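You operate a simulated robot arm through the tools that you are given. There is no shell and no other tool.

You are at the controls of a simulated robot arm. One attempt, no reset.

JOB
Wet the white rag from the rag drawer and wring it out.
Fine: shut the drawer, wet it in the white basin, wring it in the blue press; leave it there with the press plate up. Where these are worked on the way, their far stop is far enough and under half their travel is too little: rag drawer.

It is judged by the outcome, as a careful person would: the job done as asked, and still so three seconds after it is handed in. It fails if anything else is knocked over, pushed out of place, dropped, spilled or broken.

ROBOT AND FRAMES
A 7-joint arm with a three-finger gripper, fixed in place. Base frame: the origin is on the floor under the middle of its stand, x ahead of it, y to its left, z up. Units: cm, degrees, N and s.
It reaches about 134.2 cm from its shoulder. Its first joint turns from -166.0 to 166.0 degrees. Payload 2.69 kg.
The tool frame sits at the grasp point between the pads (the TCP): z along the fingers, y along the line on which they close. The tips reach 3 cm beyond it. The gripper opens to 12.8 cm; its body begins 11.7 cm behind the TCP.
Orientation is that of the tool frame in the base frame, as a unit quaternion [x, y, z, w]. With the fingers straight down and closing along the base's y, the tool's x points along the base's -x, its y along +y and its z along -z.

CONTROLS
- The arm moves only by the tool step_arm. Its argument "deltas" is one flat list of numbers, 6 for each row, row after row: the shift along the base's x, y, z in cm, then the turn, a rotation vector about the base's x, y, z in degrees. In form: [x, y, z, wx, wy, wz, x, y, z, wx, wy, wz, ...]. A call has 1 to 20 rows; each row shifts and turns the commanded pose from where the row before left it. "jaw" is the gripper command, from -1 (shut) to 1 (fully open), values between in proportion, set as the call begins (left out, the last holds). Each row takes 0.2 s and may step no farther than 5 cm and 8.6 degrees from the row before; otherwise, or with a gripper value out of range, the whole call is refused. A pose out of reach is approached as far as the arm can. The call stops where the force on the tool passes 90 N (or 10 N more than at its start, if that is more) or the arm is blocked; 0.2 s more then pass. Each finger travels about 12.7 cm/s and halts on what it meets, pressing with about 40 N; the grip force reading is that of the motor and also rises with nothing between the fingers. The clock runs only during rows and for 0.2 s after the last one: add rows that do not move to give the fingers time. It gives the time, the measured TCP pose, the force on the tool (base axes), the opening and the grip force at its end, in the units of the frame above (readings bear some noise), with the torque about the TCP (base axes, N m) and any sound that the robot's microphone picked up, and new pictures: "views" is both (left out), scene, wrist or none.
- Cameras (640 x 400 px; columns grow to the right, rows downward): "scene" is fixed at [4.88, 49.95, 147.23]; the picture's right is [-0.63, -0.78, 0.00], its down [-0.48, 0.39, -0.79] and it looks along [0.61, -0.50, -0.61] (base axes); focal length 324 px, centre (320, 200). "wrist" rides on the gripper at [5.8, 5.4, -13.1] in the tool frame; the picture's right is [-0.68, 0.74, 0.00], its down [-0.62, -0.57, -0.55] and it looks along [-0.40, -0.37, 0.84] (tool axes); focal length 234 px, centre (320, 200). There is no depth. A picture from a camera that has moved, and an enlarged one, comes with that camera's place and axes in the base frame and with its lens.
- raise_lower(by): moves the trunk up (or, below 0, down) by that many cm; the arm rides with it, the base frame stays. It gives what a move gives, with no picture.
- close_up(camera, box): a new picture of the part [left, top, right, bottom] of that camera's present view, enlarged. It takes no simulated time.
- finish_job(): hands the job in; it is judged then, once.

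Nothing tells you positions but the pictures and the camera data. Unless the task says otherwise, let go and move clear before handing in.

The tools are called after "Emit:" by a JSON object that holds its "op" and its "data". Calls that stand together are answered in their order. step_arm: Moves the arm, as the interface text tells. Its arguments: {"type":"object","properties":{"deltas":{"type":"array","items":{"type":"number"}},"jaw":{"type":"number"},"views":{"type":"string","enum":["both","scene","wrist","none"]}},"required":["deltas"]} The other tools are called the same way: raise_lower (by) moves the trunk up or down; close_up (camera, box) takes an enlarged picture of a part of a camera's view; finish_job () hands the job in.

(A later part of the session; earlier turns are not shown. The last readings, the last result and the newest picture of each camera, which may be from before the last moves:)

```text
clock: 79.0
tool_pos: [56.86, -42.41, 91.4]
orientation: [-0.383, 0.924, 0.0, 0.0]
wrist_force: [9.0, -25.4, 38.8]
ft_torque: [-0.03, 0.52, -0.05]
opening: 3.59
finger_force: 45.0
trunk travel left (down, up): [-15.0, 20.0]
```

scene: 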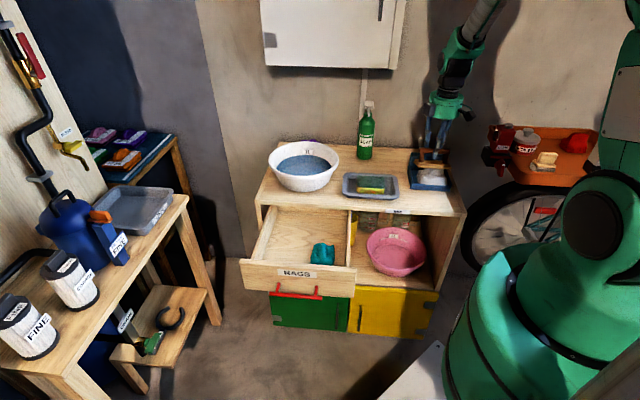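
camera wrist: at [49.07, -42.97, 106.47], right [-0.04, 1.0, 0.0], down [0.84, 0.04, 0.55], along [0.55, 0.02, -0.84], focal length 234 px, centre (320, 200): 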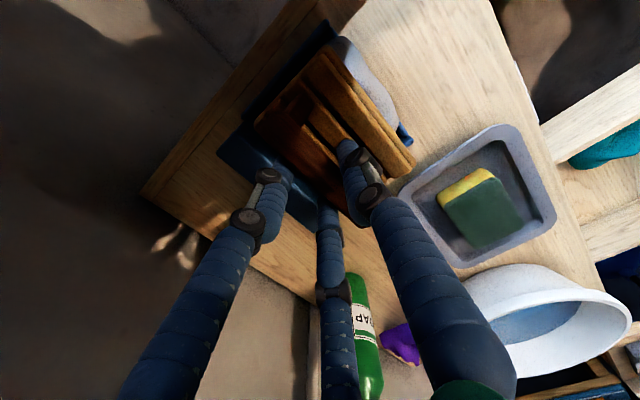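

Emit:
{"op": "step_arm", "data": {"deltas": [0.1, -0.2, -0.3, 0, 0, 0, 0, 0, -0.2, 0, 0, 0, 0, 0, 0, 0, 0, 0], "views": "none"}}

Emit:
{"op": "close_up", "data": {"camera": "scene", "box": [400, 110, 464, 200]}}

Emit:
{"op": "close_up", "data": {"camera": "wrist", "box": [200, 60, 440, 230]}}

```text
clock: 79.8
tool_pos: [57.07, -42.66, 90.05]
orientation: [-0.383, 0.924, 0.001, -0.001]
wrist_force: [32.6, -25.4, -16.8]
ft_torque: [1.09, 0.52, 0.1]
opening: 3.43
finger_force: 45.0
trunk travel left (down, up): [-15.0, 20.0]
```

```text
4.44 times, centred on (432, 155) of scene
camera zoom: at [4.88, 49.95, 147.23], right [-0.63, -0.78, 0.0], down [-0.48, 0.39, -0.79], along [0.61, -0.5, -0.61], focal length 1439 px, centre (-178, 400)
```

zoom: 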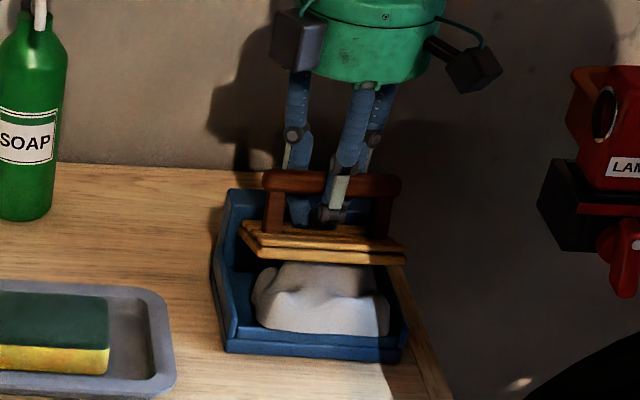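

```text
2.35 times, centred on (320, 145) of wrist
camera zoom: at [49.11, -42.99, 103.32], right [-0.04, 1.0, 0.0], down [0.84, 0.03, 0.55], along [0.55, 0.03, -0.84], focal length 551 px, centre (320, 329)
```

zoom: 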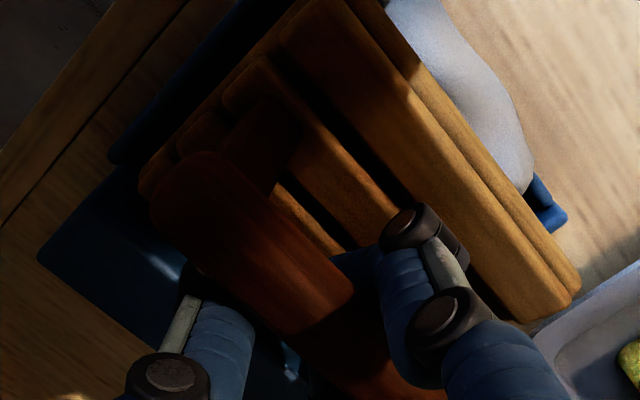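

The fingertips have curled under the bar. That's a good hook for lifting later but not for pressing. I'll let go, rise, and press with a closed fist directly on the front of the plate instead.

Emit:
{"op": "step_arm", "data": {"deltas": [0, 0, 0.2, 0, 0, 0, 0, 0, 0, 0, 0, 0, 0, 0, 0, 0, 0, 0, 0, 0, 0, 0, 0, 0], "jaw": -0.1}}

Emit:
{"op": "close_up", "data": {"camera": "wrist", "box": [200, 60, 440, 230]}}

```text
clock: 80.8
tool_pos: [56.92, -42.49, 90.99]
orientation: [-0.382, 0.924, 0.0, 0.0]
wrist_force: [0.5, 0.7, 4.2]
ft_torque: [0.04, 0.08, -0.01]
opening: 6.17
finger_force: 0.5
trunk travel left (down, up): [-15.0, 20.0]
camera wrist: at [49.03, -42.84, 104.15], right [-0.04, 1.0, 0.0], down [0.84, 0.04, 0.55], along [0.55, 0.02, -0.84], focal length 234 px, centre (320, 200)
```

scene: 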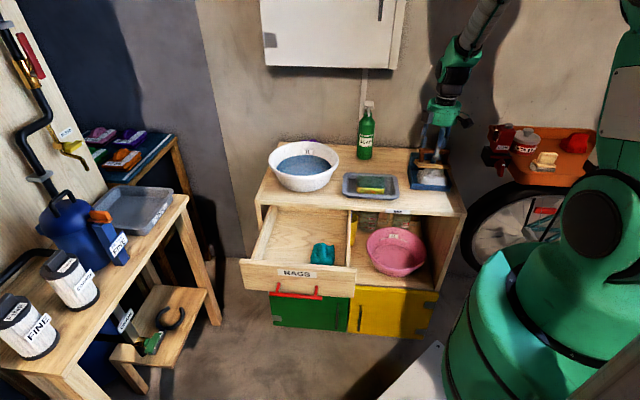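
wrist: 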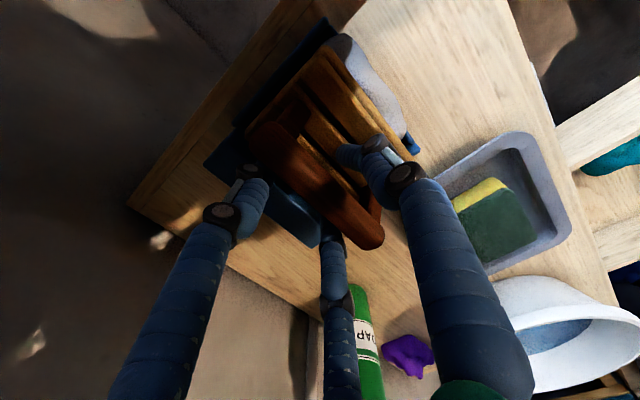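

```text
2.35 times, centred on (320, 145) of wrist
camera zoom: at [49.03, -42.84, 104.15], right [-0.04, 1.0, 0.0], down [0.84, 0.04, 0.55], along [0.55, 0.02, -0.84], focal length 551 px, centre (320, 329)
```

zoom: 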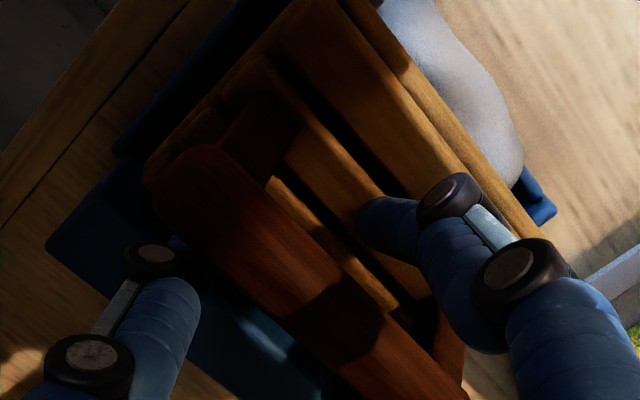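

Released cleanly. I'll raise straight up, make a fist, and move forward over the front board of the plate.

Emit:
{"op": "step_arm", "data": {"deltas": [0, 0, 2, 0, 0, 0, 0, 0, 3, 0, 0, 0, 0, 0, 3.5, 0, 0, 0, 0, 0, 1.5, 0, 0, 0], "views": "none"}}

Emit:
{"op": "step_arm", "data": {"deltas": [-1.0, 0.95, 0, 0, 0, 0, -1.0, 0.95, 0, 0, 0, 0, -1.0, 0.9, 0, 0, 0, 0, 0, 0, 0, 0, 0, 0, 0, 0, 0, 0, 0, 0], "jaw": -1}}

Emit:
{"op": "close_up", "data": {"camera": "wrist", "box": [200, 40, 440, 210]}}

Emit:
{"op": "close_up", "data": {"camera": "scene", "box": [395, 80, 475, 200]}}

```text
clock: 81.8
tool_pos: [57.02, -42.8, 101.18]
orientation: [-0.382, 0.924, 0.0, 0.0]
wrist_force: [-0.6, -0.4, -0.1]
ft_torque: [-0.02, 0.01, -0.02]
opening: 5.78
finger_force: 0.1
trunk travel left (down, up): [-15.0, 20.0]
```

```text
clock: 83.0
tool_pos: [53.86, -39.88, 101.11]
orientation: [-0.383, 0.924, 0.001, 0.0]
wrist_force: [-0.6, 0.4, 0.3]
ft_torque: [-0.01, -0.03, 0.03]
opening: 0.22
finger_force: 31.5
trunk travel left (down, up): [-15.0, 20.0]
camera wrist: at [45.99, -40.2, 114.25], right [-0.04, 1.0, 0.0], down [0.84, 0.04, 0.55], along [0.55, 0.02, -0.84], focal length 234 px, centre (320, 200)
```

scene: 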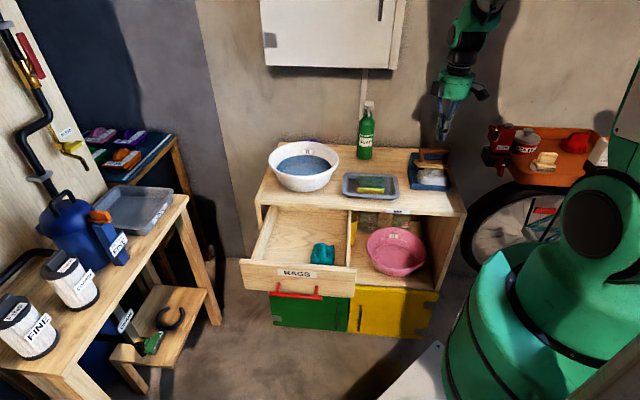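
wrist: 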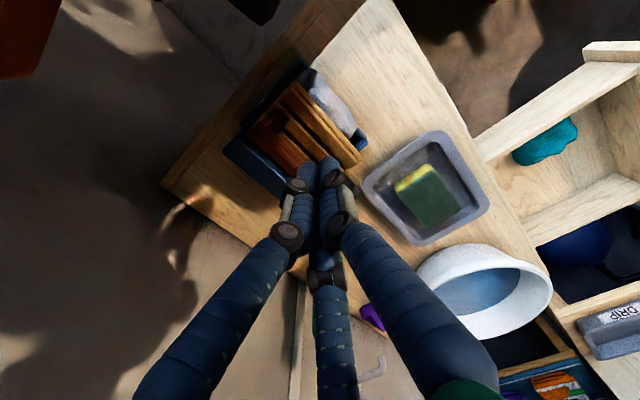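

```text
2.35 times, centred on (320, 125) of wrist
camera zoom: at [45.99, -40.2, 114.25], right [-0.04, 1.0, 0.0], down [0.84, 0.04, 0.55], along [0.55, 0.02, -0.84], focal length 551 px, centre (320, 376)
```

zoom: 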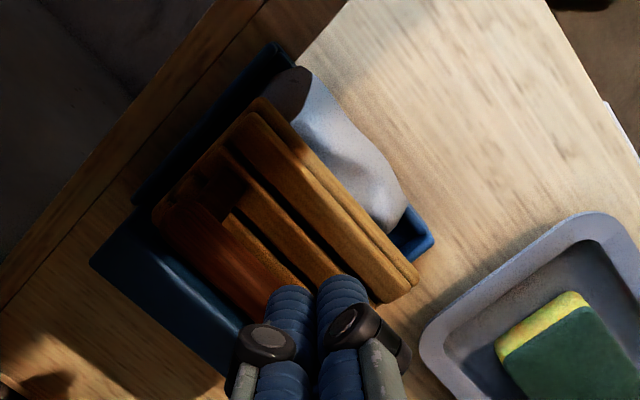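

```text
3.33 times, centred on (435, 140) of scene
camera zoom: at [4.88, 49.95, 147.23], right [-0.63, -0.78, 0.0], down [-0.48, 0.39, -0.79], along [0.61, -0.5, -0.61], focal length 1080 px, centre (-63, 400)
```

zoom: 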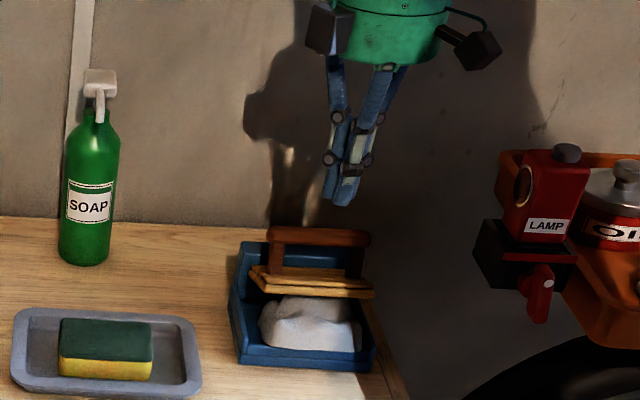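

The rag already looks lighter, so the squeezing has had some effect. The fist is above the front boards, and I'll shift 0.5 cm forward to clear the bar, then press down firmly.

Emit:
{"op": "step_arm", "data": {"deltas": [-0.35, 0.35, -2, 0, 0, 0, 0, 0, -2, 0, 0, 0, 0, 0, -1.5, 0, 0, 0, 0, 0, -1, 0, 0, 0, 0, 0, 0, 0, 0, 0]}}

Emit:
{"op": "close_up", "data": {"camera": "scene", "box": [400, 110, 464, 200]}}

Emit:
{"op": "close_up", "data": {"camera": "wrist", "box": [200, 40, 440, 210]}}

```text
clock: 84.2
tool_pos: [53.71, -39.35, 94.43]
orientation: [-0.382, 0.924, -0.001, -0.001]
wrist_force: [-0.3, -0.9, -0.6]
ft_torque: [0.02, 0.01, -0.02]
opening: 0.21
finger_force: 31.3
trunk travel left (down, up): [-15.0, 20.0]
camera wrist: at [45.73, -39.78, 107.68], right [-0.04, 1.0, 0.0], down [0.84, 0.04, 0.55], along [0.55, 0.02, -0.84], focal length 234 px, centre (320, 200)
```

scene: 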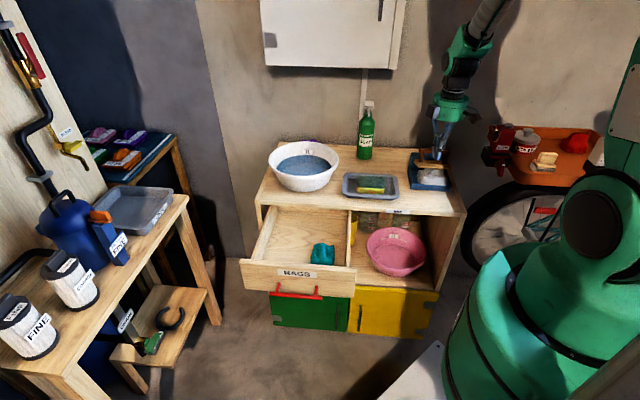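
wrist: 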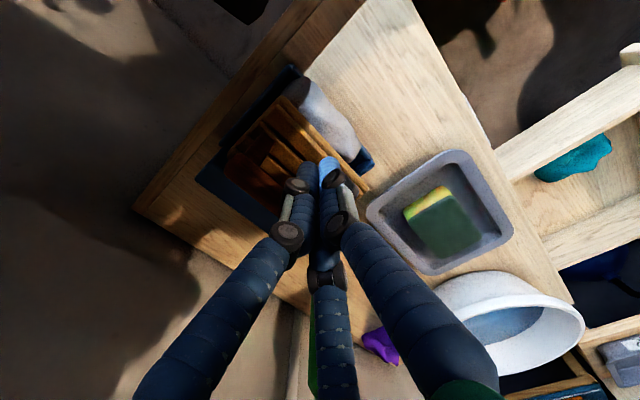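

```text
4.44 times, centred on (432, 155) of scene
camera zoom: at [4.88, 49.95, 147.23], right [-0.63, -0.78, 0.0], down [-0.48, 0.39, -0.79], along [0.61, -0.5, -0.61], focal length 1439 px, centre (-178, 400)
```

zoom: 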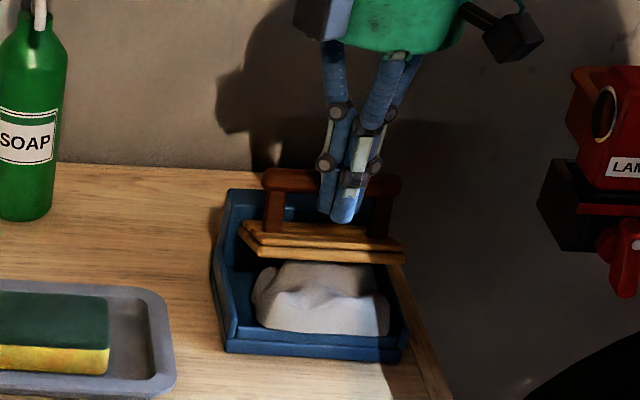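

```text
2.35 times, centred on (320, 125) of wrist
camera zoom: at [45.73, -39.78, 107.68], right [-0.04, 1.0, 0.0], down [0.84, 0.04, 0.55], along [0.55, 0.02, -0.84], focal length 551 px, centre (320, 376)
```

zoom: 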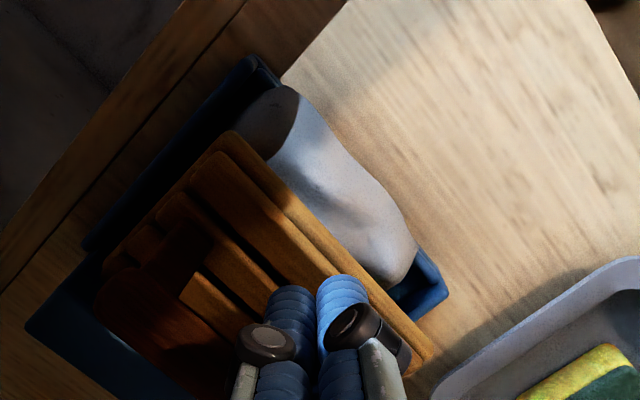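

Emit:
{"op": "step_arm", "data": {"deltas": [0, 0, -0.6, 0, 0, 0, 0, 0, -0.5, 0, 0, 0, 0, 0, -0.4, 0, 0, 0], "views": "none"}}

```text
clock: 85.0
tool_pos: [53.59, -39.33, 93.04]
orientation: [-0.382, 0.924, 0.0, 0.0]
wrist_force: [0.6, 0.4, 0.2]
ft_torque: [-0.05, 0.0, -0.01]
opening: 0.2
finger_force: 31.9
trunk travel left (down, up): [-15.0, 20.0]
```

Emit:
{"op": "step_arm", "data": {"deltas": [0, 0, -0.5, 0, 0, 0, 0, 0, -0.4, 0, 0, 0, 0, 0, 0, 0, 0, 0], "views": "none"}}

```text
clock: 85.8
tool_pos: [53.58, -39.47, 92.1]
orientation: [-0.383, 0.924, 0.0, 0.001]
wrist_force: [0.2, -0.4, -0.5]
ft_torque: [-0.04, 0.01, -0.01]
opening: 0.23
finger_force: 31.3
trunk travel left (down, up): [-15.0, 20.0]
```

Emit:
{"op": "step_arm", "data": {"deltas": [0, 0, -0.5, 0, 0, 0, 0, 0, 0, 0, 0, 0], "views": "none"}}

```text
clock: 86.4
tool_pos: [53.66, -39.42, 91.77]
orientation: [-0.382, 0.924, -0.002, 0.0]
wrist_force: [-8.0, 4.4, 24.5]
ft_torque: [0.14, 0.5, -0.06]
opening: 0.21
finger_force: 31.4
trunk travel left (down, up): [-15.0, 20.0]
```

Contact with the plate at 24 N. Pressing further in small steps.

Emit:
{"op": "step_arm", "data": {"deltas": [0, 0, -0.3, 0, 0, 0, 0, 0, 0, 0, 0, 0], "views": "none"}}

```text
clock: 87.0
tool_pos: [53.54, -39.42, 91.53]
orientation: [-0.382, 0.924, -0.003, 0.001]
wrist_force: [-12.2, 8.9, 56.7]
ft_torque: [0.34, 1.02, -0.08]
opening: 0.2
finger_force: 31.3
trunk travel left (down, up): [-15.0, 20.0]
```

Emit:
{"op": "step_arm", "data": {"deltas": [0, 0, -0.2, 0, 0, 0, 0, 0, 0, 0, 0, 0, 0, 0, 0, 0, 0, 0, 0, 0, 0, 0, 0, 0, 0, 0, 0, 0, 0, 0]}}

Emit:
{"op": "close_up", "data": {"camera": "scene", "box": [400, 110, 464, 200]}}

```text
clock: 87.7
tool_pos: [53.8, -39.42, 91.72]
orientation: [-0.383, 0.924, -0.004, 0.003]
wrist_force: [-10.3, 8.9, 41.7]
ft_torque: [0.4, 0.83, -0.11]
opening: 0.19
finger_force: 31.0
trunk travel left (down, up): [-15.0, 20.0]
stopped in row 3: the force on the tool passed its limit at 91 N (the readings are from after the stop); the commanded pose is now the measured one
camera wrist: at [45.71, -39.8, 104.85], right [-0.04, 1.0, -0.01], down [0.83, 0.04, 0.55], along [0.55, 0.02, -0.83], focal length 234 px, centre (320, 200)
```

scene: 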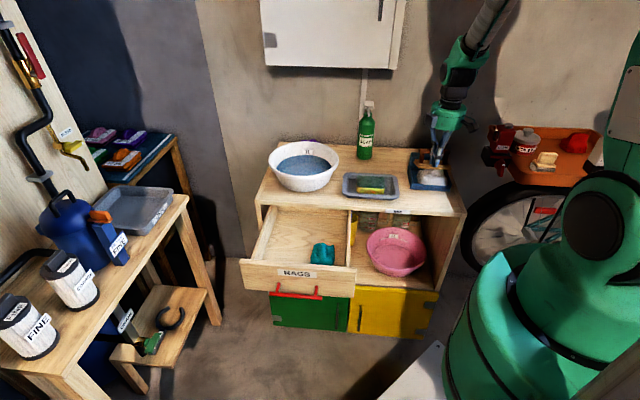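
wrist: 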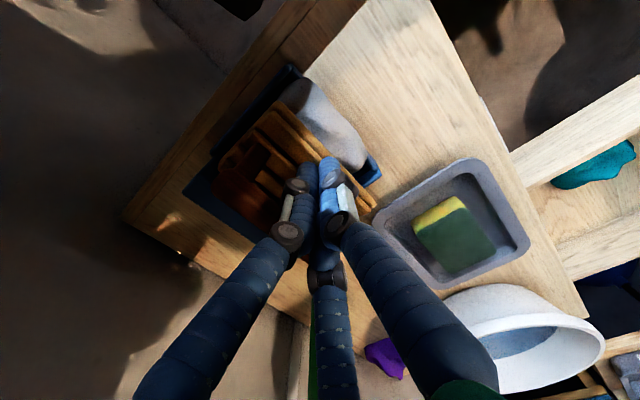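

```text
4.44 times, centred on (432, 155) of scene
camera zoom: at [4.88, 49.95, 147.23], right [-0.63, -0.78, 0.0], down [-0.48, 0.39, -0.79], along [0.61, -0.5, -0.61], focal length 1439 px, centre (-178, 400)
```

zoom: 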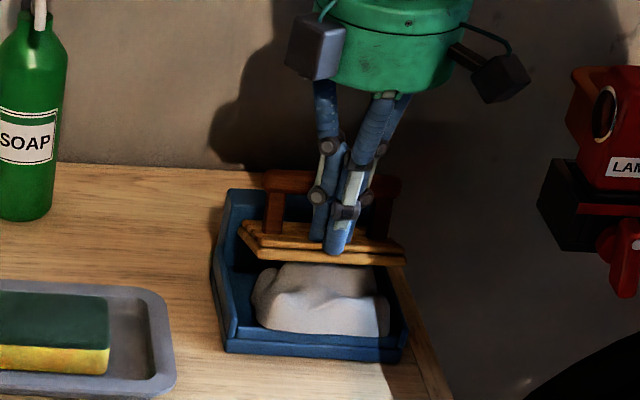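

The plate is hard against the rag (it peaked at 91 N). I'll hold a moderate pressure for a few seconds to wring it properly.

Emit:
{"op": "step_arm", "data": {"deltas": [0, 0, -0.1, 0, 0, 0, 0, 0, 0, 0, 0, 0, 0, 0, 0, 0, 0, 0, 0, 0, 0, 0, 0, 0, 0, 0, 0, 0, 0, 0, 0, 0, 0, 0, 0, 0, 0, 0, 0, 0, 0, 0, 0, 0, 0, 0, 0, 0, 0, 0, 0, 0, 0, 0, 0, 0, 0, 0, 0, 0]}}

Emit:
{"op": "close_up", "data": {"camera": "scene", "box": [400, 110, 464, 200]}}

Emit:
{"op": "close_up", "data": {"camera": "wrist", "box": [200, 40, 440, 210]}}

```text
clock: 89.9
tool_pos: [53.78, -39.45, 91.59]
orientation: [-0.383, 0.924, -0.005, 0.003]
wrist_force: [1.0, 6.1, 77.0]
ft_torque: [0.49, 1.0, -0.08]
opening: 0.21
finger_force: 31.1
trunk travel left (down, up): [-15.0, 20.0]
camera wrist: at [45.69, -39.79, 104.73], right [-0.04, 1.0, -0.01], down [0.83, 0.04, 0.55], along [0.55, 0.02, -0.83], focal length 234 px, centre (320, 200)
```

scene: 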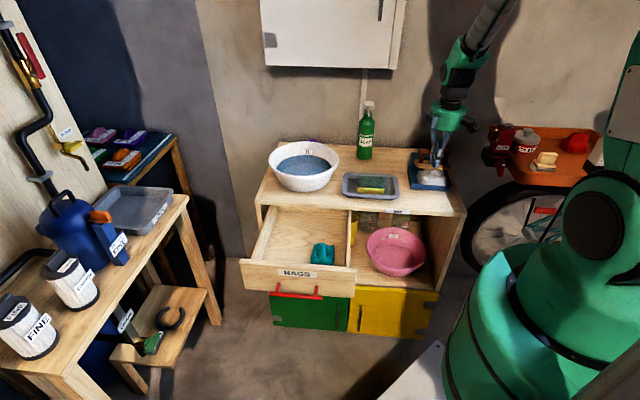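
wrist: 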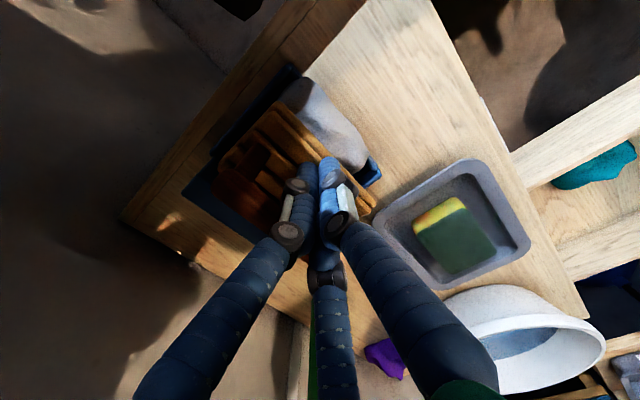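

```text
4.44 times, centred on (432, 155) of scene
camera zoom: at [4.88, 49.95, 147.23], right [-0.63, -0.78, 0.0], down [-0.48, 0.39, -0.79], along [0.61, -0.5, -0.61], focal length 1439 px, centre (-178, 400)
```

zoom: 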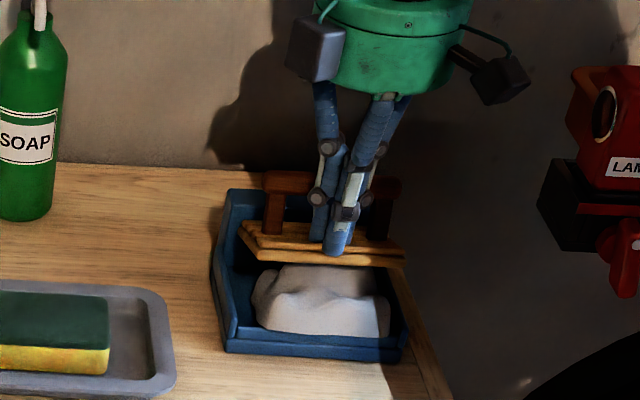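

```text
2.35 times, centred on (320, 125) of wrist
camera zoom: at [45.69, -39.79, 104.73], right [-0.04, 1.0, -0.01], down [0.83, 0.04, 0.55], along [0.55, 0.02, -0.83], focal length 551 px, centre (320, 376)
```

zoom: 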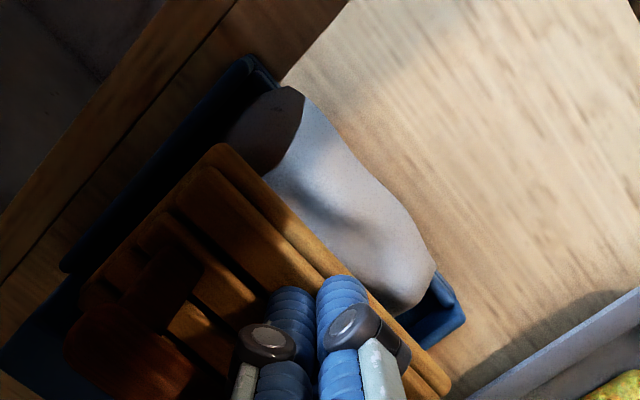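

I held about 77 N for several seconds. Now I'll lift off, reopen the fingers over the handle bar at the earlier force-free position, and swing the plate back up.

Emit:
{"op": "step_arm", "data": {"deltas": [0, 0, 1, 0, 0, 0, 0, 0, 2.5, 0, 0, 0, 0, 0, 3, 0, 0, 0, 0, 0, 3, 0, 0, 0], "views": "none"}}

Emit:
{"op": "step_arm", "data": {"deltas": [1.05, -1.1, 0, 0, 0, 0, 1.05, -1.1, 0, 0, 0, 0, 1.0, -1.05, 0, 0, 0, 0, 0, 0, 0, 0, 0, 0], "jaw": -0.25}}

Emit:
{"op": "close_up", "data": {"camera": "wrist", "box": [200, 60, 440, 230]}}

Emit:
{"op": "close_up", "data": {"camera": "scene", "box": [395, 110, 475, 200]}}

```text
clock: 90.9
tool_pos: [53.81, -39.12, 100.76]
orientation: [-0.382, 0.924, 0.0, 0.001]
wrist_force: [0.8, 0.0, -0.9]
ft_torque: [-0.01, -0.01, 0.01]
opening: 0.18
finger_force: 31.5
trunk travel left (down, up): [-15.0, 20.0]
```

```text
clock: 91.9
tool_pos: [56.96, -42.64, 100.83]
orientation: [-0.384, 0.923, -0.002, 0.0]
wrist_force: [0.1, -0.1, 0.2]
ft_torque: [-0.01, 0.01, 0.0]
opening: 4.81
finger_force: 0.1
trunk travel left (down, up): [-15.0, 20.0]
camera wrist: at [48.97, -43.03, 113.93], right [-0.04, 1.0, 0.0], down [0.83, 0.04, 0.55], along [0.55, 0.02, -0.83], focal length 234 px, centre (320, 200)
```

scene: 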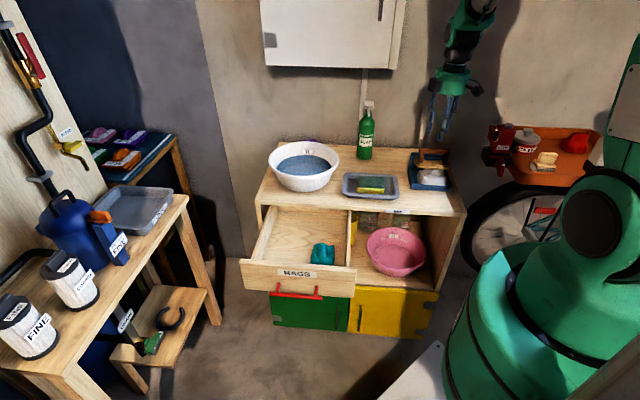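
wrist: 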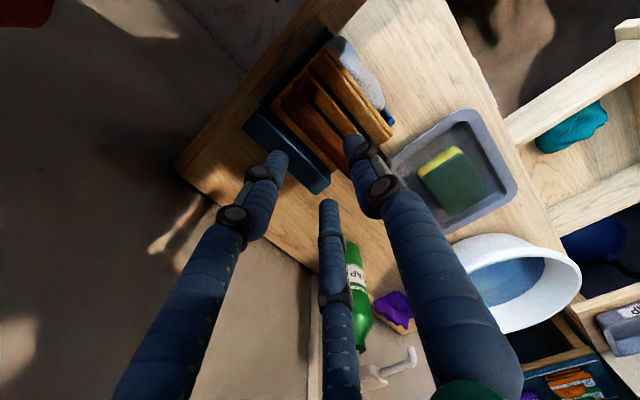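

```text
2.35 times, centred on (320, 145) of wrist
camera zoom: at [48.97, -43.03, 113.93], right [-0.04, 1.0, 0.0], down [0.83, 0.04, 0.55], along [0.55, 0.02, -0.83], focal length 551 px, centre (320, 329)
```

zoom: 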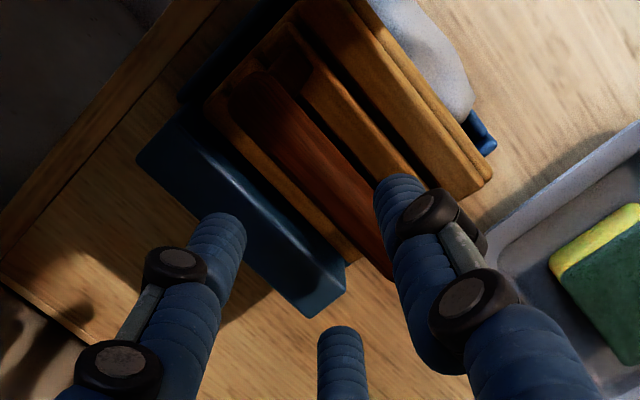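

```text
4.44 times, centred on (435, 155) of scene
camera zoom: at [4.88, 49.95, 147.23], right [-0.63, -0.78, 0.0], down [-0.48, 0.39, -0.79], along [0.61, -0.5, -0.61], focal length 1439 px, centre (-191, 400)
```

zoom: 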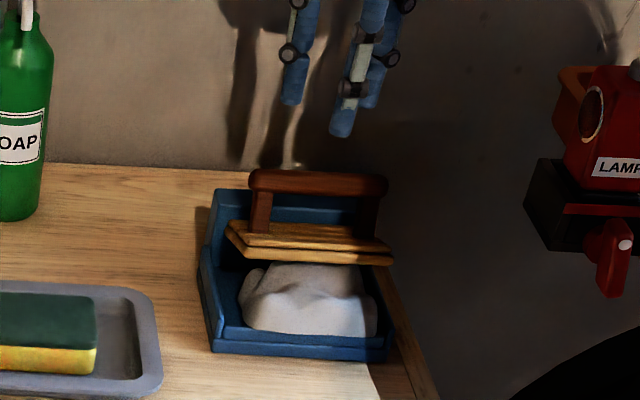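

The rag now looks clearly lighter, so it's been wrung. I'll descend over the bar, shifted 0.25 cm forward to centre it.

Emit:
{"op": "step_arm", "data": {"deltas": [-0.18, 0.18, -2.5, 0, 0, 0, 0, 0, -2.5, 0, 0, 0, 0, 0, -1.5, 0, 0, 0, 0, 0, -0.9, 0, 0, 0, 0, 0, 0, 0, 0, 0]}}

Emit:
{"op": "close_up", "data": {"camera": "wrist", "box": [200, 60, 440, 230]}}

Emit:
{"op": "close_up", "data": {"camera": "scene", "box": [395, 110, 475, 200]}}

```text
clock: 93.1
tool_pos: [56.95, -42.53, 93.34]
orientation: [-0.383, 0.924, -0.002, 0.001]
wrist_force: [-0.2, 0.1, -0.3]
ft_torque: [0.0, 0.01, 0.01]
opening: 4.8
finger_force: 0.0
trunk travel left (down, up): [-15.0, 20.0]
camera wrist: at [48.93, -42.85, 106.52], right [-0.04, 1.0, 0.0], down [0.83, 0.04, 0.55], along [0.55, 0.02, -0.83], focal length 234 px, centre (320, 200)
```

scene: 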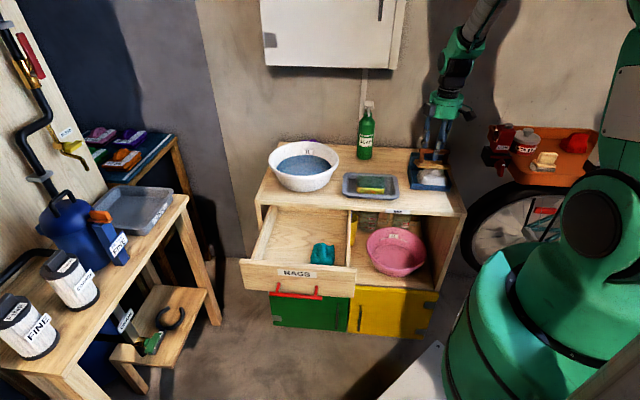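
wrist: 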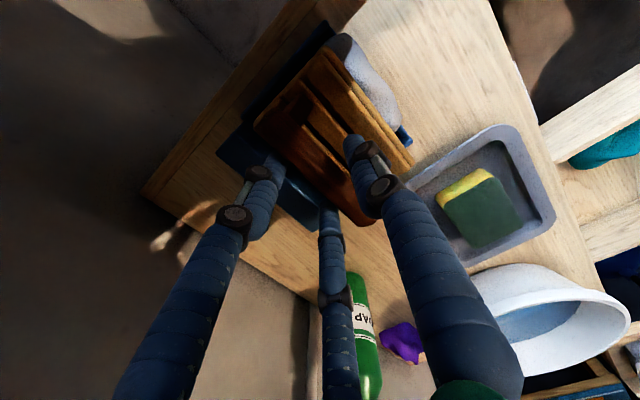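

```text
2.35 times, centred on (320, 145) of wrist
camera zoom: at [48.93, -42.85, 106.52], right [-0.04, 1.0, 0.0], down [0.83, 0.04, 0.55], along [0.55, 0.02, -0.83], focal length 551 px, centre (320, 329)
```

zoom: 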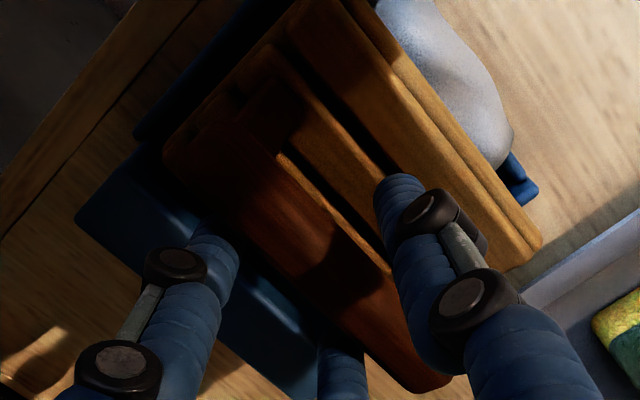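

```text
4.44 times, centred on (435, 155) of scene
camera zoom: at [4.88, 49.95, 147.23], right [-0.63, -0.78, 0.0], down [-0.48, 0.39, -0.79], along [0.61, -0.5, -0.61], focal length 1439 px, centre (-191, 400)
```

zoom: 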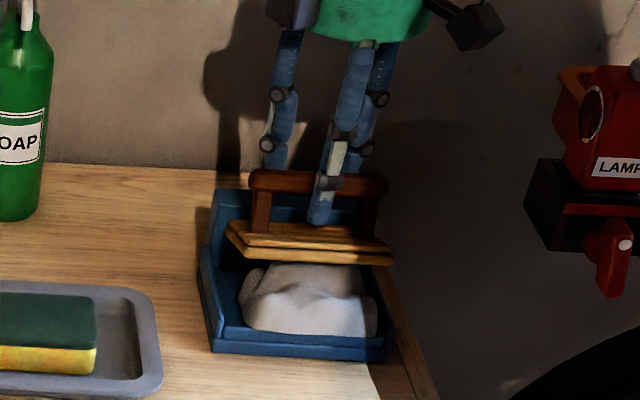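

The bar sits between the thumb and fingers without contact. I'll close loosely around it and start pulling it back along its arc.

Emit:
{"op": "step_arm", "data": {"deltas": [0, 0, 0, 0, 0, 0, 0, 0, 0, 0, 0, 0, 0.35, -0.35, 0.2, 0, 0, 0, 0.35, -0.35, 0.3, 0, 0, 0, 0.35, -0.35, 0.3, 0, 0, 0, 0.35, -0.35, 0.2, 0, 0, 0], "jaw": -0.4}}

Emit:
{"op": "close_up", "data": {"camera": "scene", "box": [395, 110, 475, 200]}}

Emit:
{"op": "close_up", "data": {"camera": "wrist", "box": [200, 60, 440, 230]}}

```text
clock: 94.5
tool_pos: [58.22, -43.96, 94.43]
orientation: [-0.383, 0.924, -0.002, 0.001]
wrist_force: [-1.5, 0.8, -2.4]
ft_torque: [0.02, 0.01, 0.0]
opening: 4.01
finger_force: 27.8
trunk travel left (down, up): [-15.0, 20.0]
camera wrist: at [50.17, -44.28, 107.57], right [-0.04, 1.0, 0.0], down [0.83, 0.04, 0.55], along [0.55, 0.02, -0.83], focal length 234 px, centre (320, 200)
```

scene: 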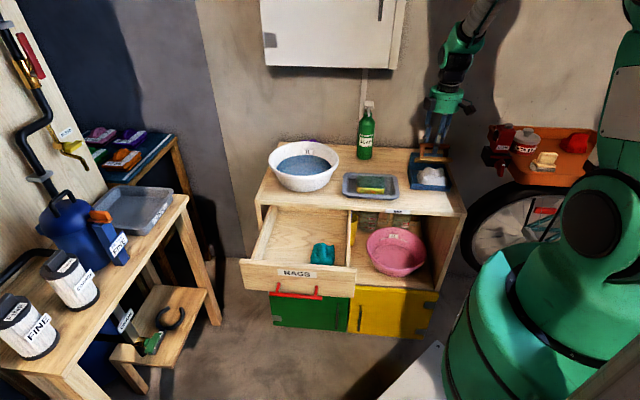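
wrist: 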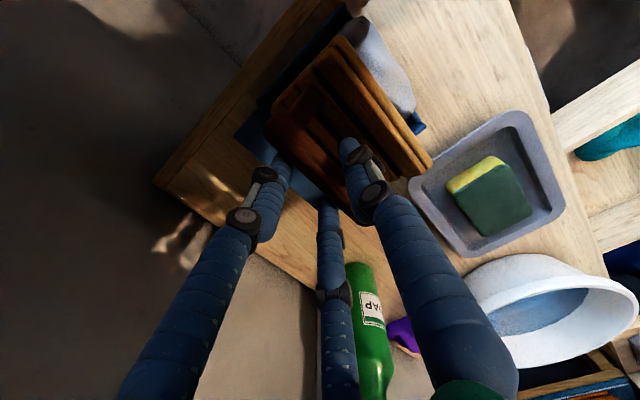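

```text
4.44 times, centred on (435, 155) of scene
camera zoom: at [4.88, 49.95, 147.23], right [-0.63, -0.78, 0.0], down [-0.48, 0.39, -0.79], along [0.61, -0.5, -0.61], focal length 1439 px, centre (-191, 400)
```

zoom: 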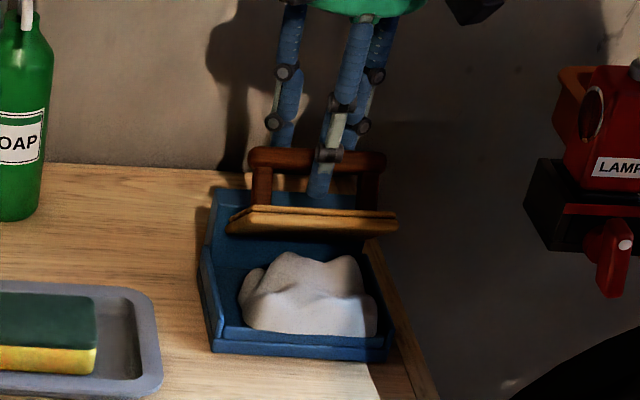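

```text
2.35 times, centred on (320, 145) of wrist
camera zoom: at [50.17, -44.28, 107.57], right [-0.04, 1.0, 0.0], down [0.83, 0.04, 0.55], along [0.55, 0.02, -0.83], focal length 551 px, centre (320, 329)
```

zoom: 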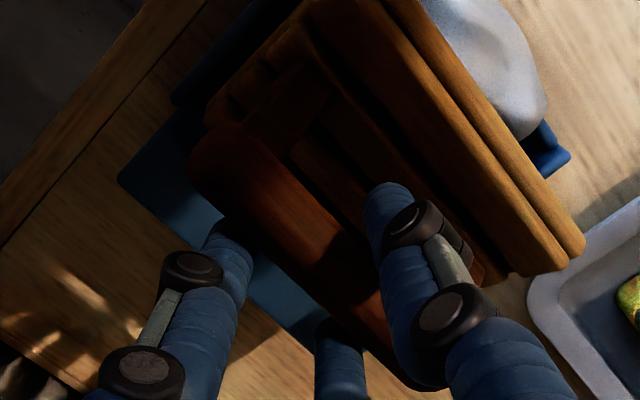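

The plate is swinging up smoothly and the rag stayed in the tray. I'll continue along the arc.

Emit:
{"op": "step_arm", "data": {"deltas": [0.39, -0.39, 0.2, 0, 0, 0, 0.39, -0.39, 0.1, 0, 0, 0, 0.39, -0.39, 0.05, 0, 0, 0, 0.39, -0.39, 0, 0, 0, 0, 0.39, -0.39, -0.05, 0, 0, 0, 0.39, -0.39, -0.1, 0, 0, 0]}}

Emit:
{"op": "close_up", "data": {"camera": "scene", "box": [395, 110, 475, 200]}}

Emit:
{"op": "close_up", "data": {"camera": "wrist", "box": [200, 60, 440, 230]}}

```text
clock: 95.9
tool_pos: [60.33, -46.27, 94.47]
orientation: [-0.383, 0.924, -0.002, 0.001]
wrist_force: [-1.0, 0.6, -0.8]
ft_torque: [-0.05, -0.03, 0.02]
opening: 3.86
finger_force: 0.1
trunk travel left (down, up): [-15.0, 20.0]
camera wrist: at [52.49, -46.68, 107.66], right [-0.04, 1.0, 0.0], down [0.83, 0.04, 0.55], along [0.55, 0.02, -0.83], focal length 234 px, centre (320, 200)
```

scene: 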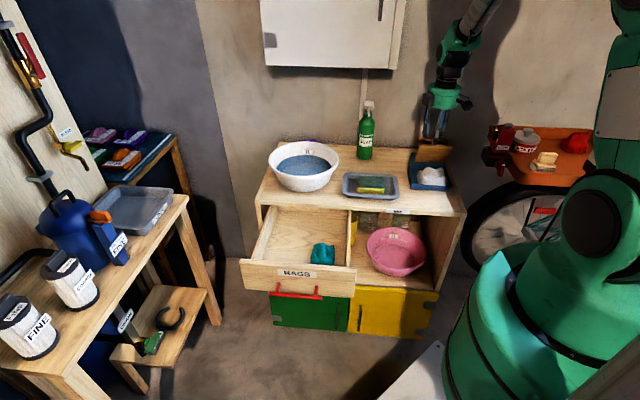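
wrist: 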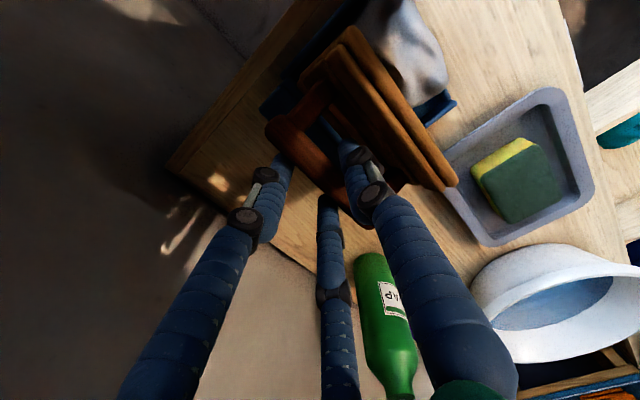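

```text
4.44 times, centred on (435, 155) of scene
camera zoom: at [4.88, 49.95, 147.23], right [-0.63, -0.78, 0.0], down [-0.48, 0.39, -0.79], along [0.61, -0.5, -0.61], focal length 1439 px, centre (-191, 400)
```

zoom: 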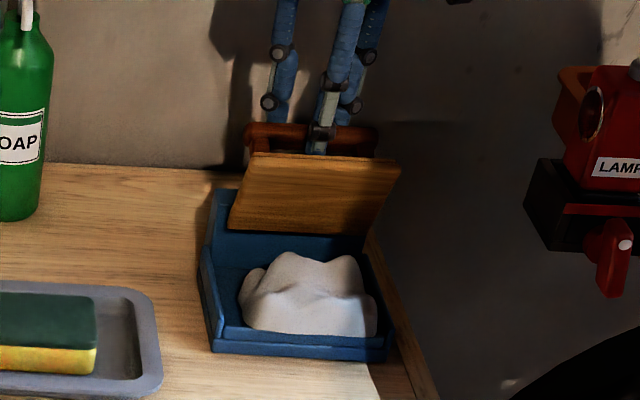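

```text
2.35 times, centred on (320, 145) of wrist
camera zoom: at [52.49, -46.68, 107.66], right [-0.04, 1.0, 0.0], down [0.83, 0.04, 0.55], along [0.55, 0.02, -0.83], focal length 551 px, centre (320, 329)
```

zoom: 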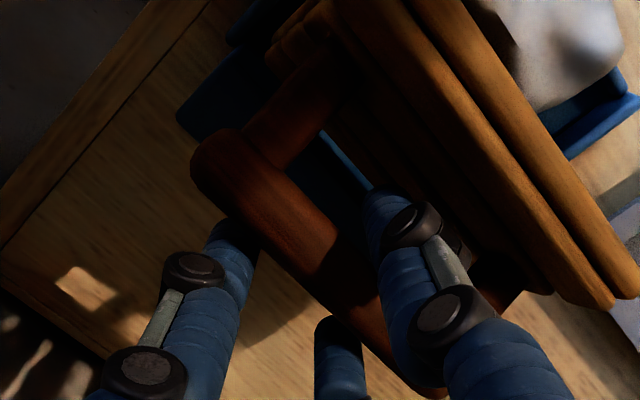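

The plate is about halfway up. I'll continue back and slightly down along the arc.

Emit:
{"op": "step_arm", "data": {"deltas": [0.37, -0.37, -0.15, 0, 0, 0, 0.37, -0.37, -0.15, 0, 0, 0, 0.36, -0.36, -0.2, 0, 0, 0, 0.35, -0.35, -0.2, 0, 0, 0, 0.33, -0.33, -0.25, 0, 0, 0]}}

Emit:
{"op": "close_up", "data": {"camera": "scene", "box": [395, 110, 475, 200]}}

Emit:
{"op": "close_up", "data": {"camera": "wrist", "box": [200, 60, 440, 230]}}

```text
clock: 97.1
tool_pos: [62.31, -48.13, 93.49]
orientation: [-0.383, 0.924, -0.002, 0.001]
wrist_force: [0.1, -0.1, 0.5]
ft_torque: [0.03, -0.01, -0.05]
opening: 3.88
finger_force: 0.1
trunk travel left (down, up): [-15.0, 20.0]
camera wrist: at [54.2, -48.41, 106.7], right [-0.04, 1.0, 0.0], down [0.83, 0.04, 0.55], along [0.55, 0.02, -0.83], focal length 234 px, centre (320, 200)
```

scene: 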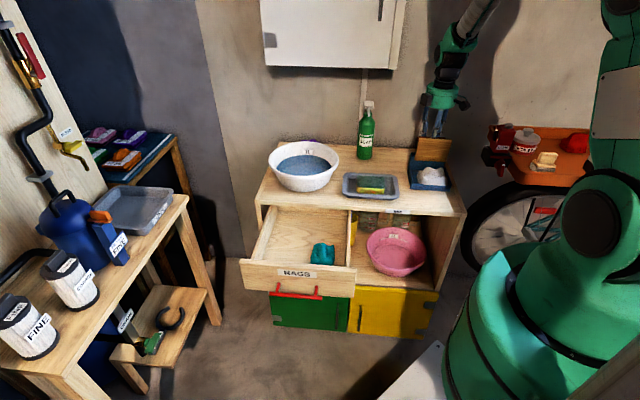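
wrist: 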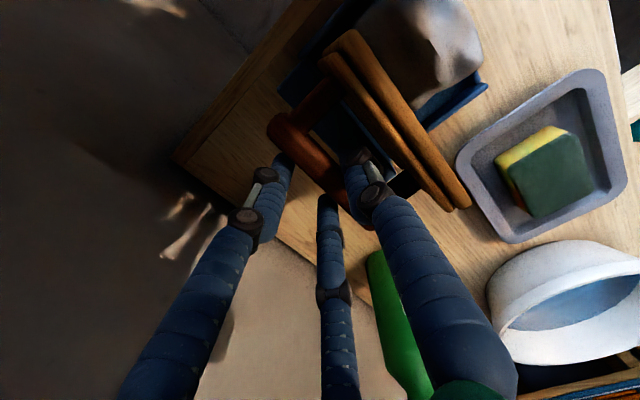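

```text
4.44 times, centred on (435, 155) of scene
camera zoom: at [4.88, 49.95, 147.23], right [-0.63, -0.78, 0.0], down [-0.48, 0.39, -0.79], along [0.61, -0.5, -0.61], focal length 1439 px, centre (-191, 400)
```

zoom: 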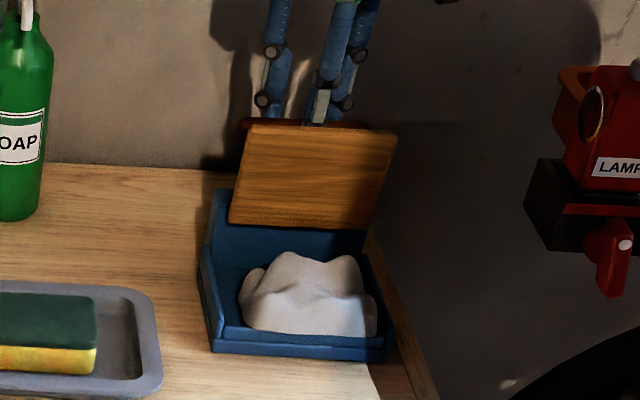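

```text
2.35 times, centred on (320, 145) of wrist
camera zoom: at [54.2, -48.41, 106.7], right [-0.04, 1.0, 0.0], down [0.83, 0.04, 0.55], along [0.55, 0.02, -0.83], focal length 551 px, centre (320, 329)
```

zoom: 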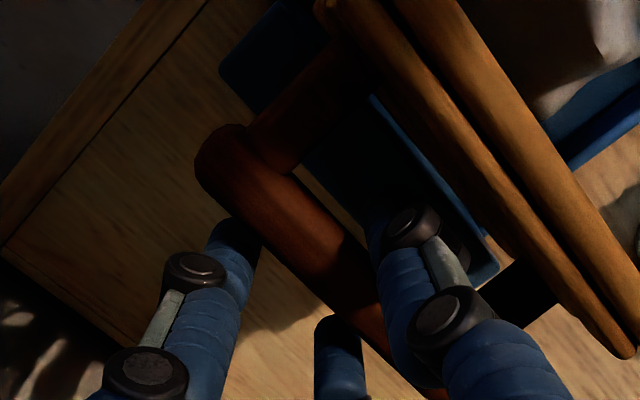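

Nearly upright and force-free. A bit further back to its rest position.

Emit:
{"op": "step_arm", "data": {"deltas": [0.3, -0.3, -0.25, 0, 0, 0, 0.28, -0.28, -0.3, 0, 0, 0, 0.25, -0.25, -0.3, 0, 0, 0, 0, 0, 0, 0, 0, 0]}}

Emit:
{"op": "close_up", "data": {"camera": "scene", "box": [395, 110, 475, 200]}}

Emit:
{"op": "close_up", "data": {"camera": "wrist", "box": [200, 60, 440, 230]}}

```text
clock: 98.1
tool_pos: [62.84, -49.07, 92.75]
orientation: [-0.382, 0.924, -0.002, 0.001]
wrist_force: [0.1, 0.0, 0.2]
ft_torque: [0.02, 0.02, 0.02]
opening: 3.86
finger_force: 0.0
trunk travel left (down, up): [-15.0, 20.0]
camera wrist: at [55.0, -49.36, 105.86], right [-0.04, 1.0, 0.0], down [0.83, 0.04, 0.55], along [0.55, 0.02, -0.83], focal length 234 px, centre (320, 200)
```

scene: 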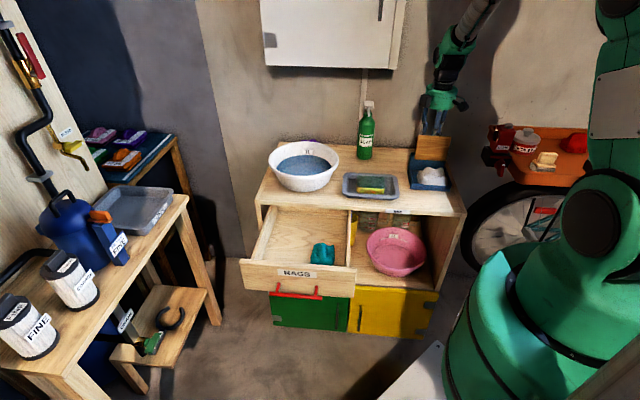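
wrist: 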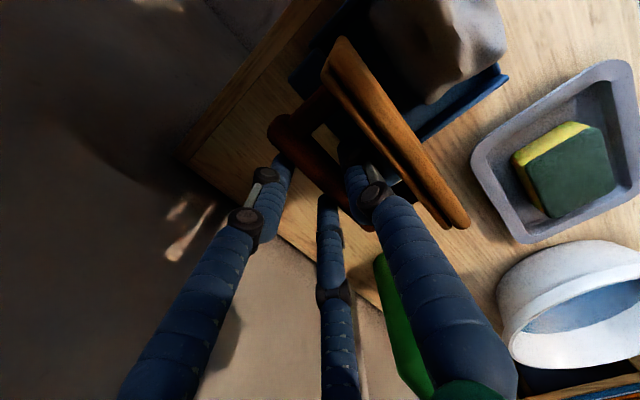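

```text
4.44 times, centred on (435, 155) of scene
camera zoom: at [4.88, 49.95, 147.23], right [-0.63, -0.78, 0.0], down [-0.48, 0.39, -0.79], along [0.61, -0.5, -0.61], focal length 1439 px, centre (-191, 400)
```

zoom: 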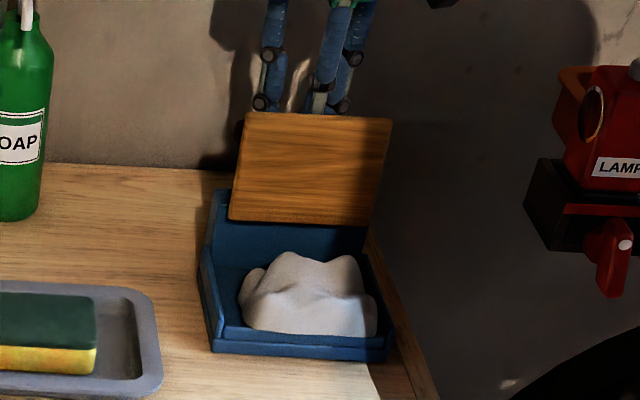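

```text
2.35 times, centred on (320, 145) of wrist
camera zoom: at [55.0, -49.36, 105.86], right [-0.04, 1.0, 0.0], down [0.83, 0.04, 0.55], along [0.55, 0.02, -0.83], focal length 551 px, centre (320, 329)
```

zoom: 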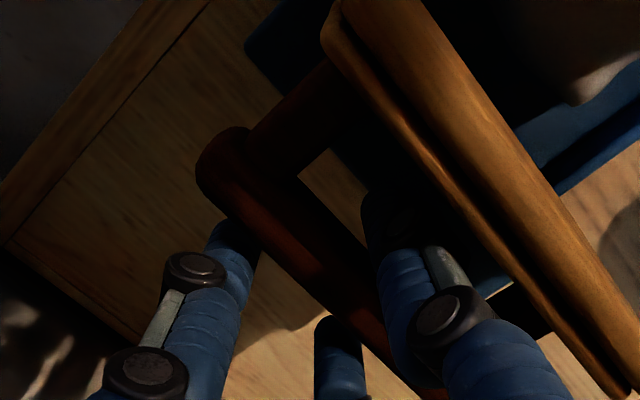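

The plate is within a few millimetres of its original upright rest. I'll go a hair further, then withdraw straight up, letting the bar slip out between the fingers.

Emit:
{"op": "step_arm", "data": {"deltas": [0.2, -0.2, -0.15, 0, 0, 0, 0.15, -0.15, -0.1, 0, 0, 0, 0, 0, 0, 0, 0, 0], "jaw": -0.3, "views": "none"}}

Emit:
{"op": "close_up", "data": {"camera": "scene", "box": [395, 110, 475, 200]}}

```text
clock: 98.9
tool_pos: [63.39, -49.33, 92.41]
orientation: [-0.383, 0.924, -0.001, 0.0]
wrist_force: [-0.6, 0.3, -0.6]
ft_torque: [-0.02, 0.01, 0.02]
opening: 4.5
finger_force: 0.1
trunk travel left (down, up): [-15.0, 20.0]
```

```text
4.44 times, centred on (435, 155) of scene
camera zoom: at [4.88, 49.95, 147.23], right [-0.63, -0.78, 0.0], down [-0.48, 0.39, -0.79], along [0.61, -0.5, -0.61], focal length 1439 px, centre (-191, 400)
```

zoom: 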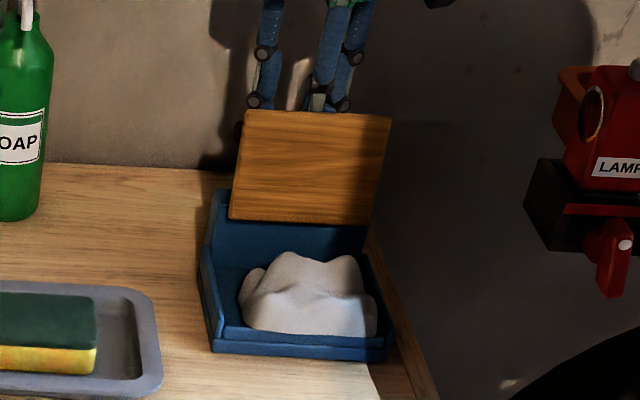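

Emit:
{"op": "step_arm", "data": {"deltas": [0, 0, 0.8, 0, 0, 0, 0, 0, 1, 0, 0, 0, 0, 0, 1.5, 0, 0, 0], "views": "none"}}

Emit:
{"op": "close_up", "data": {"camera": "scene", "box": [395, 110, 475, 200]}}

```text
clock: 99.7
tool_pos: [63.35, -49.17, 95.88]
orientation: [-0.382, 0.924, -0.001, 0.001]
wrist_force: [0.0, -0.5, -0.9]
ft_torque: [0.0, -0.01, -0.01]
opening: 4.5
finger_force: 0.1
trunk travel left (down, up): [-15.0, 20.0]
```

```text
4.44 times, centred on (435, 155) of scene
camera zoom: at [4.88, 49.95, 147.23], right [-0.63, -0.78, 0.0], down [-0.48, 0.39, -0.79], along [0.61, -0.5, -0.61], focal length 1439 px, centre (-191, 400)
```

zoom: 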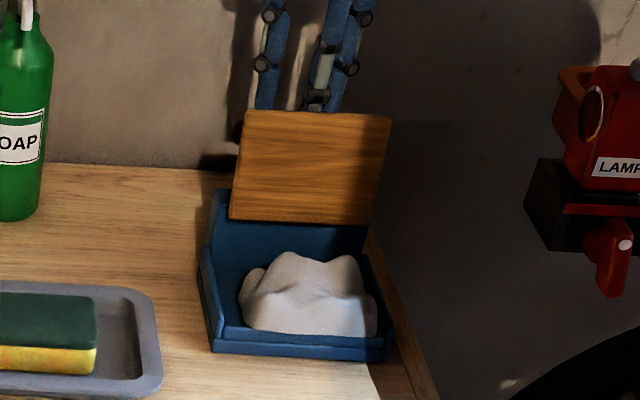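

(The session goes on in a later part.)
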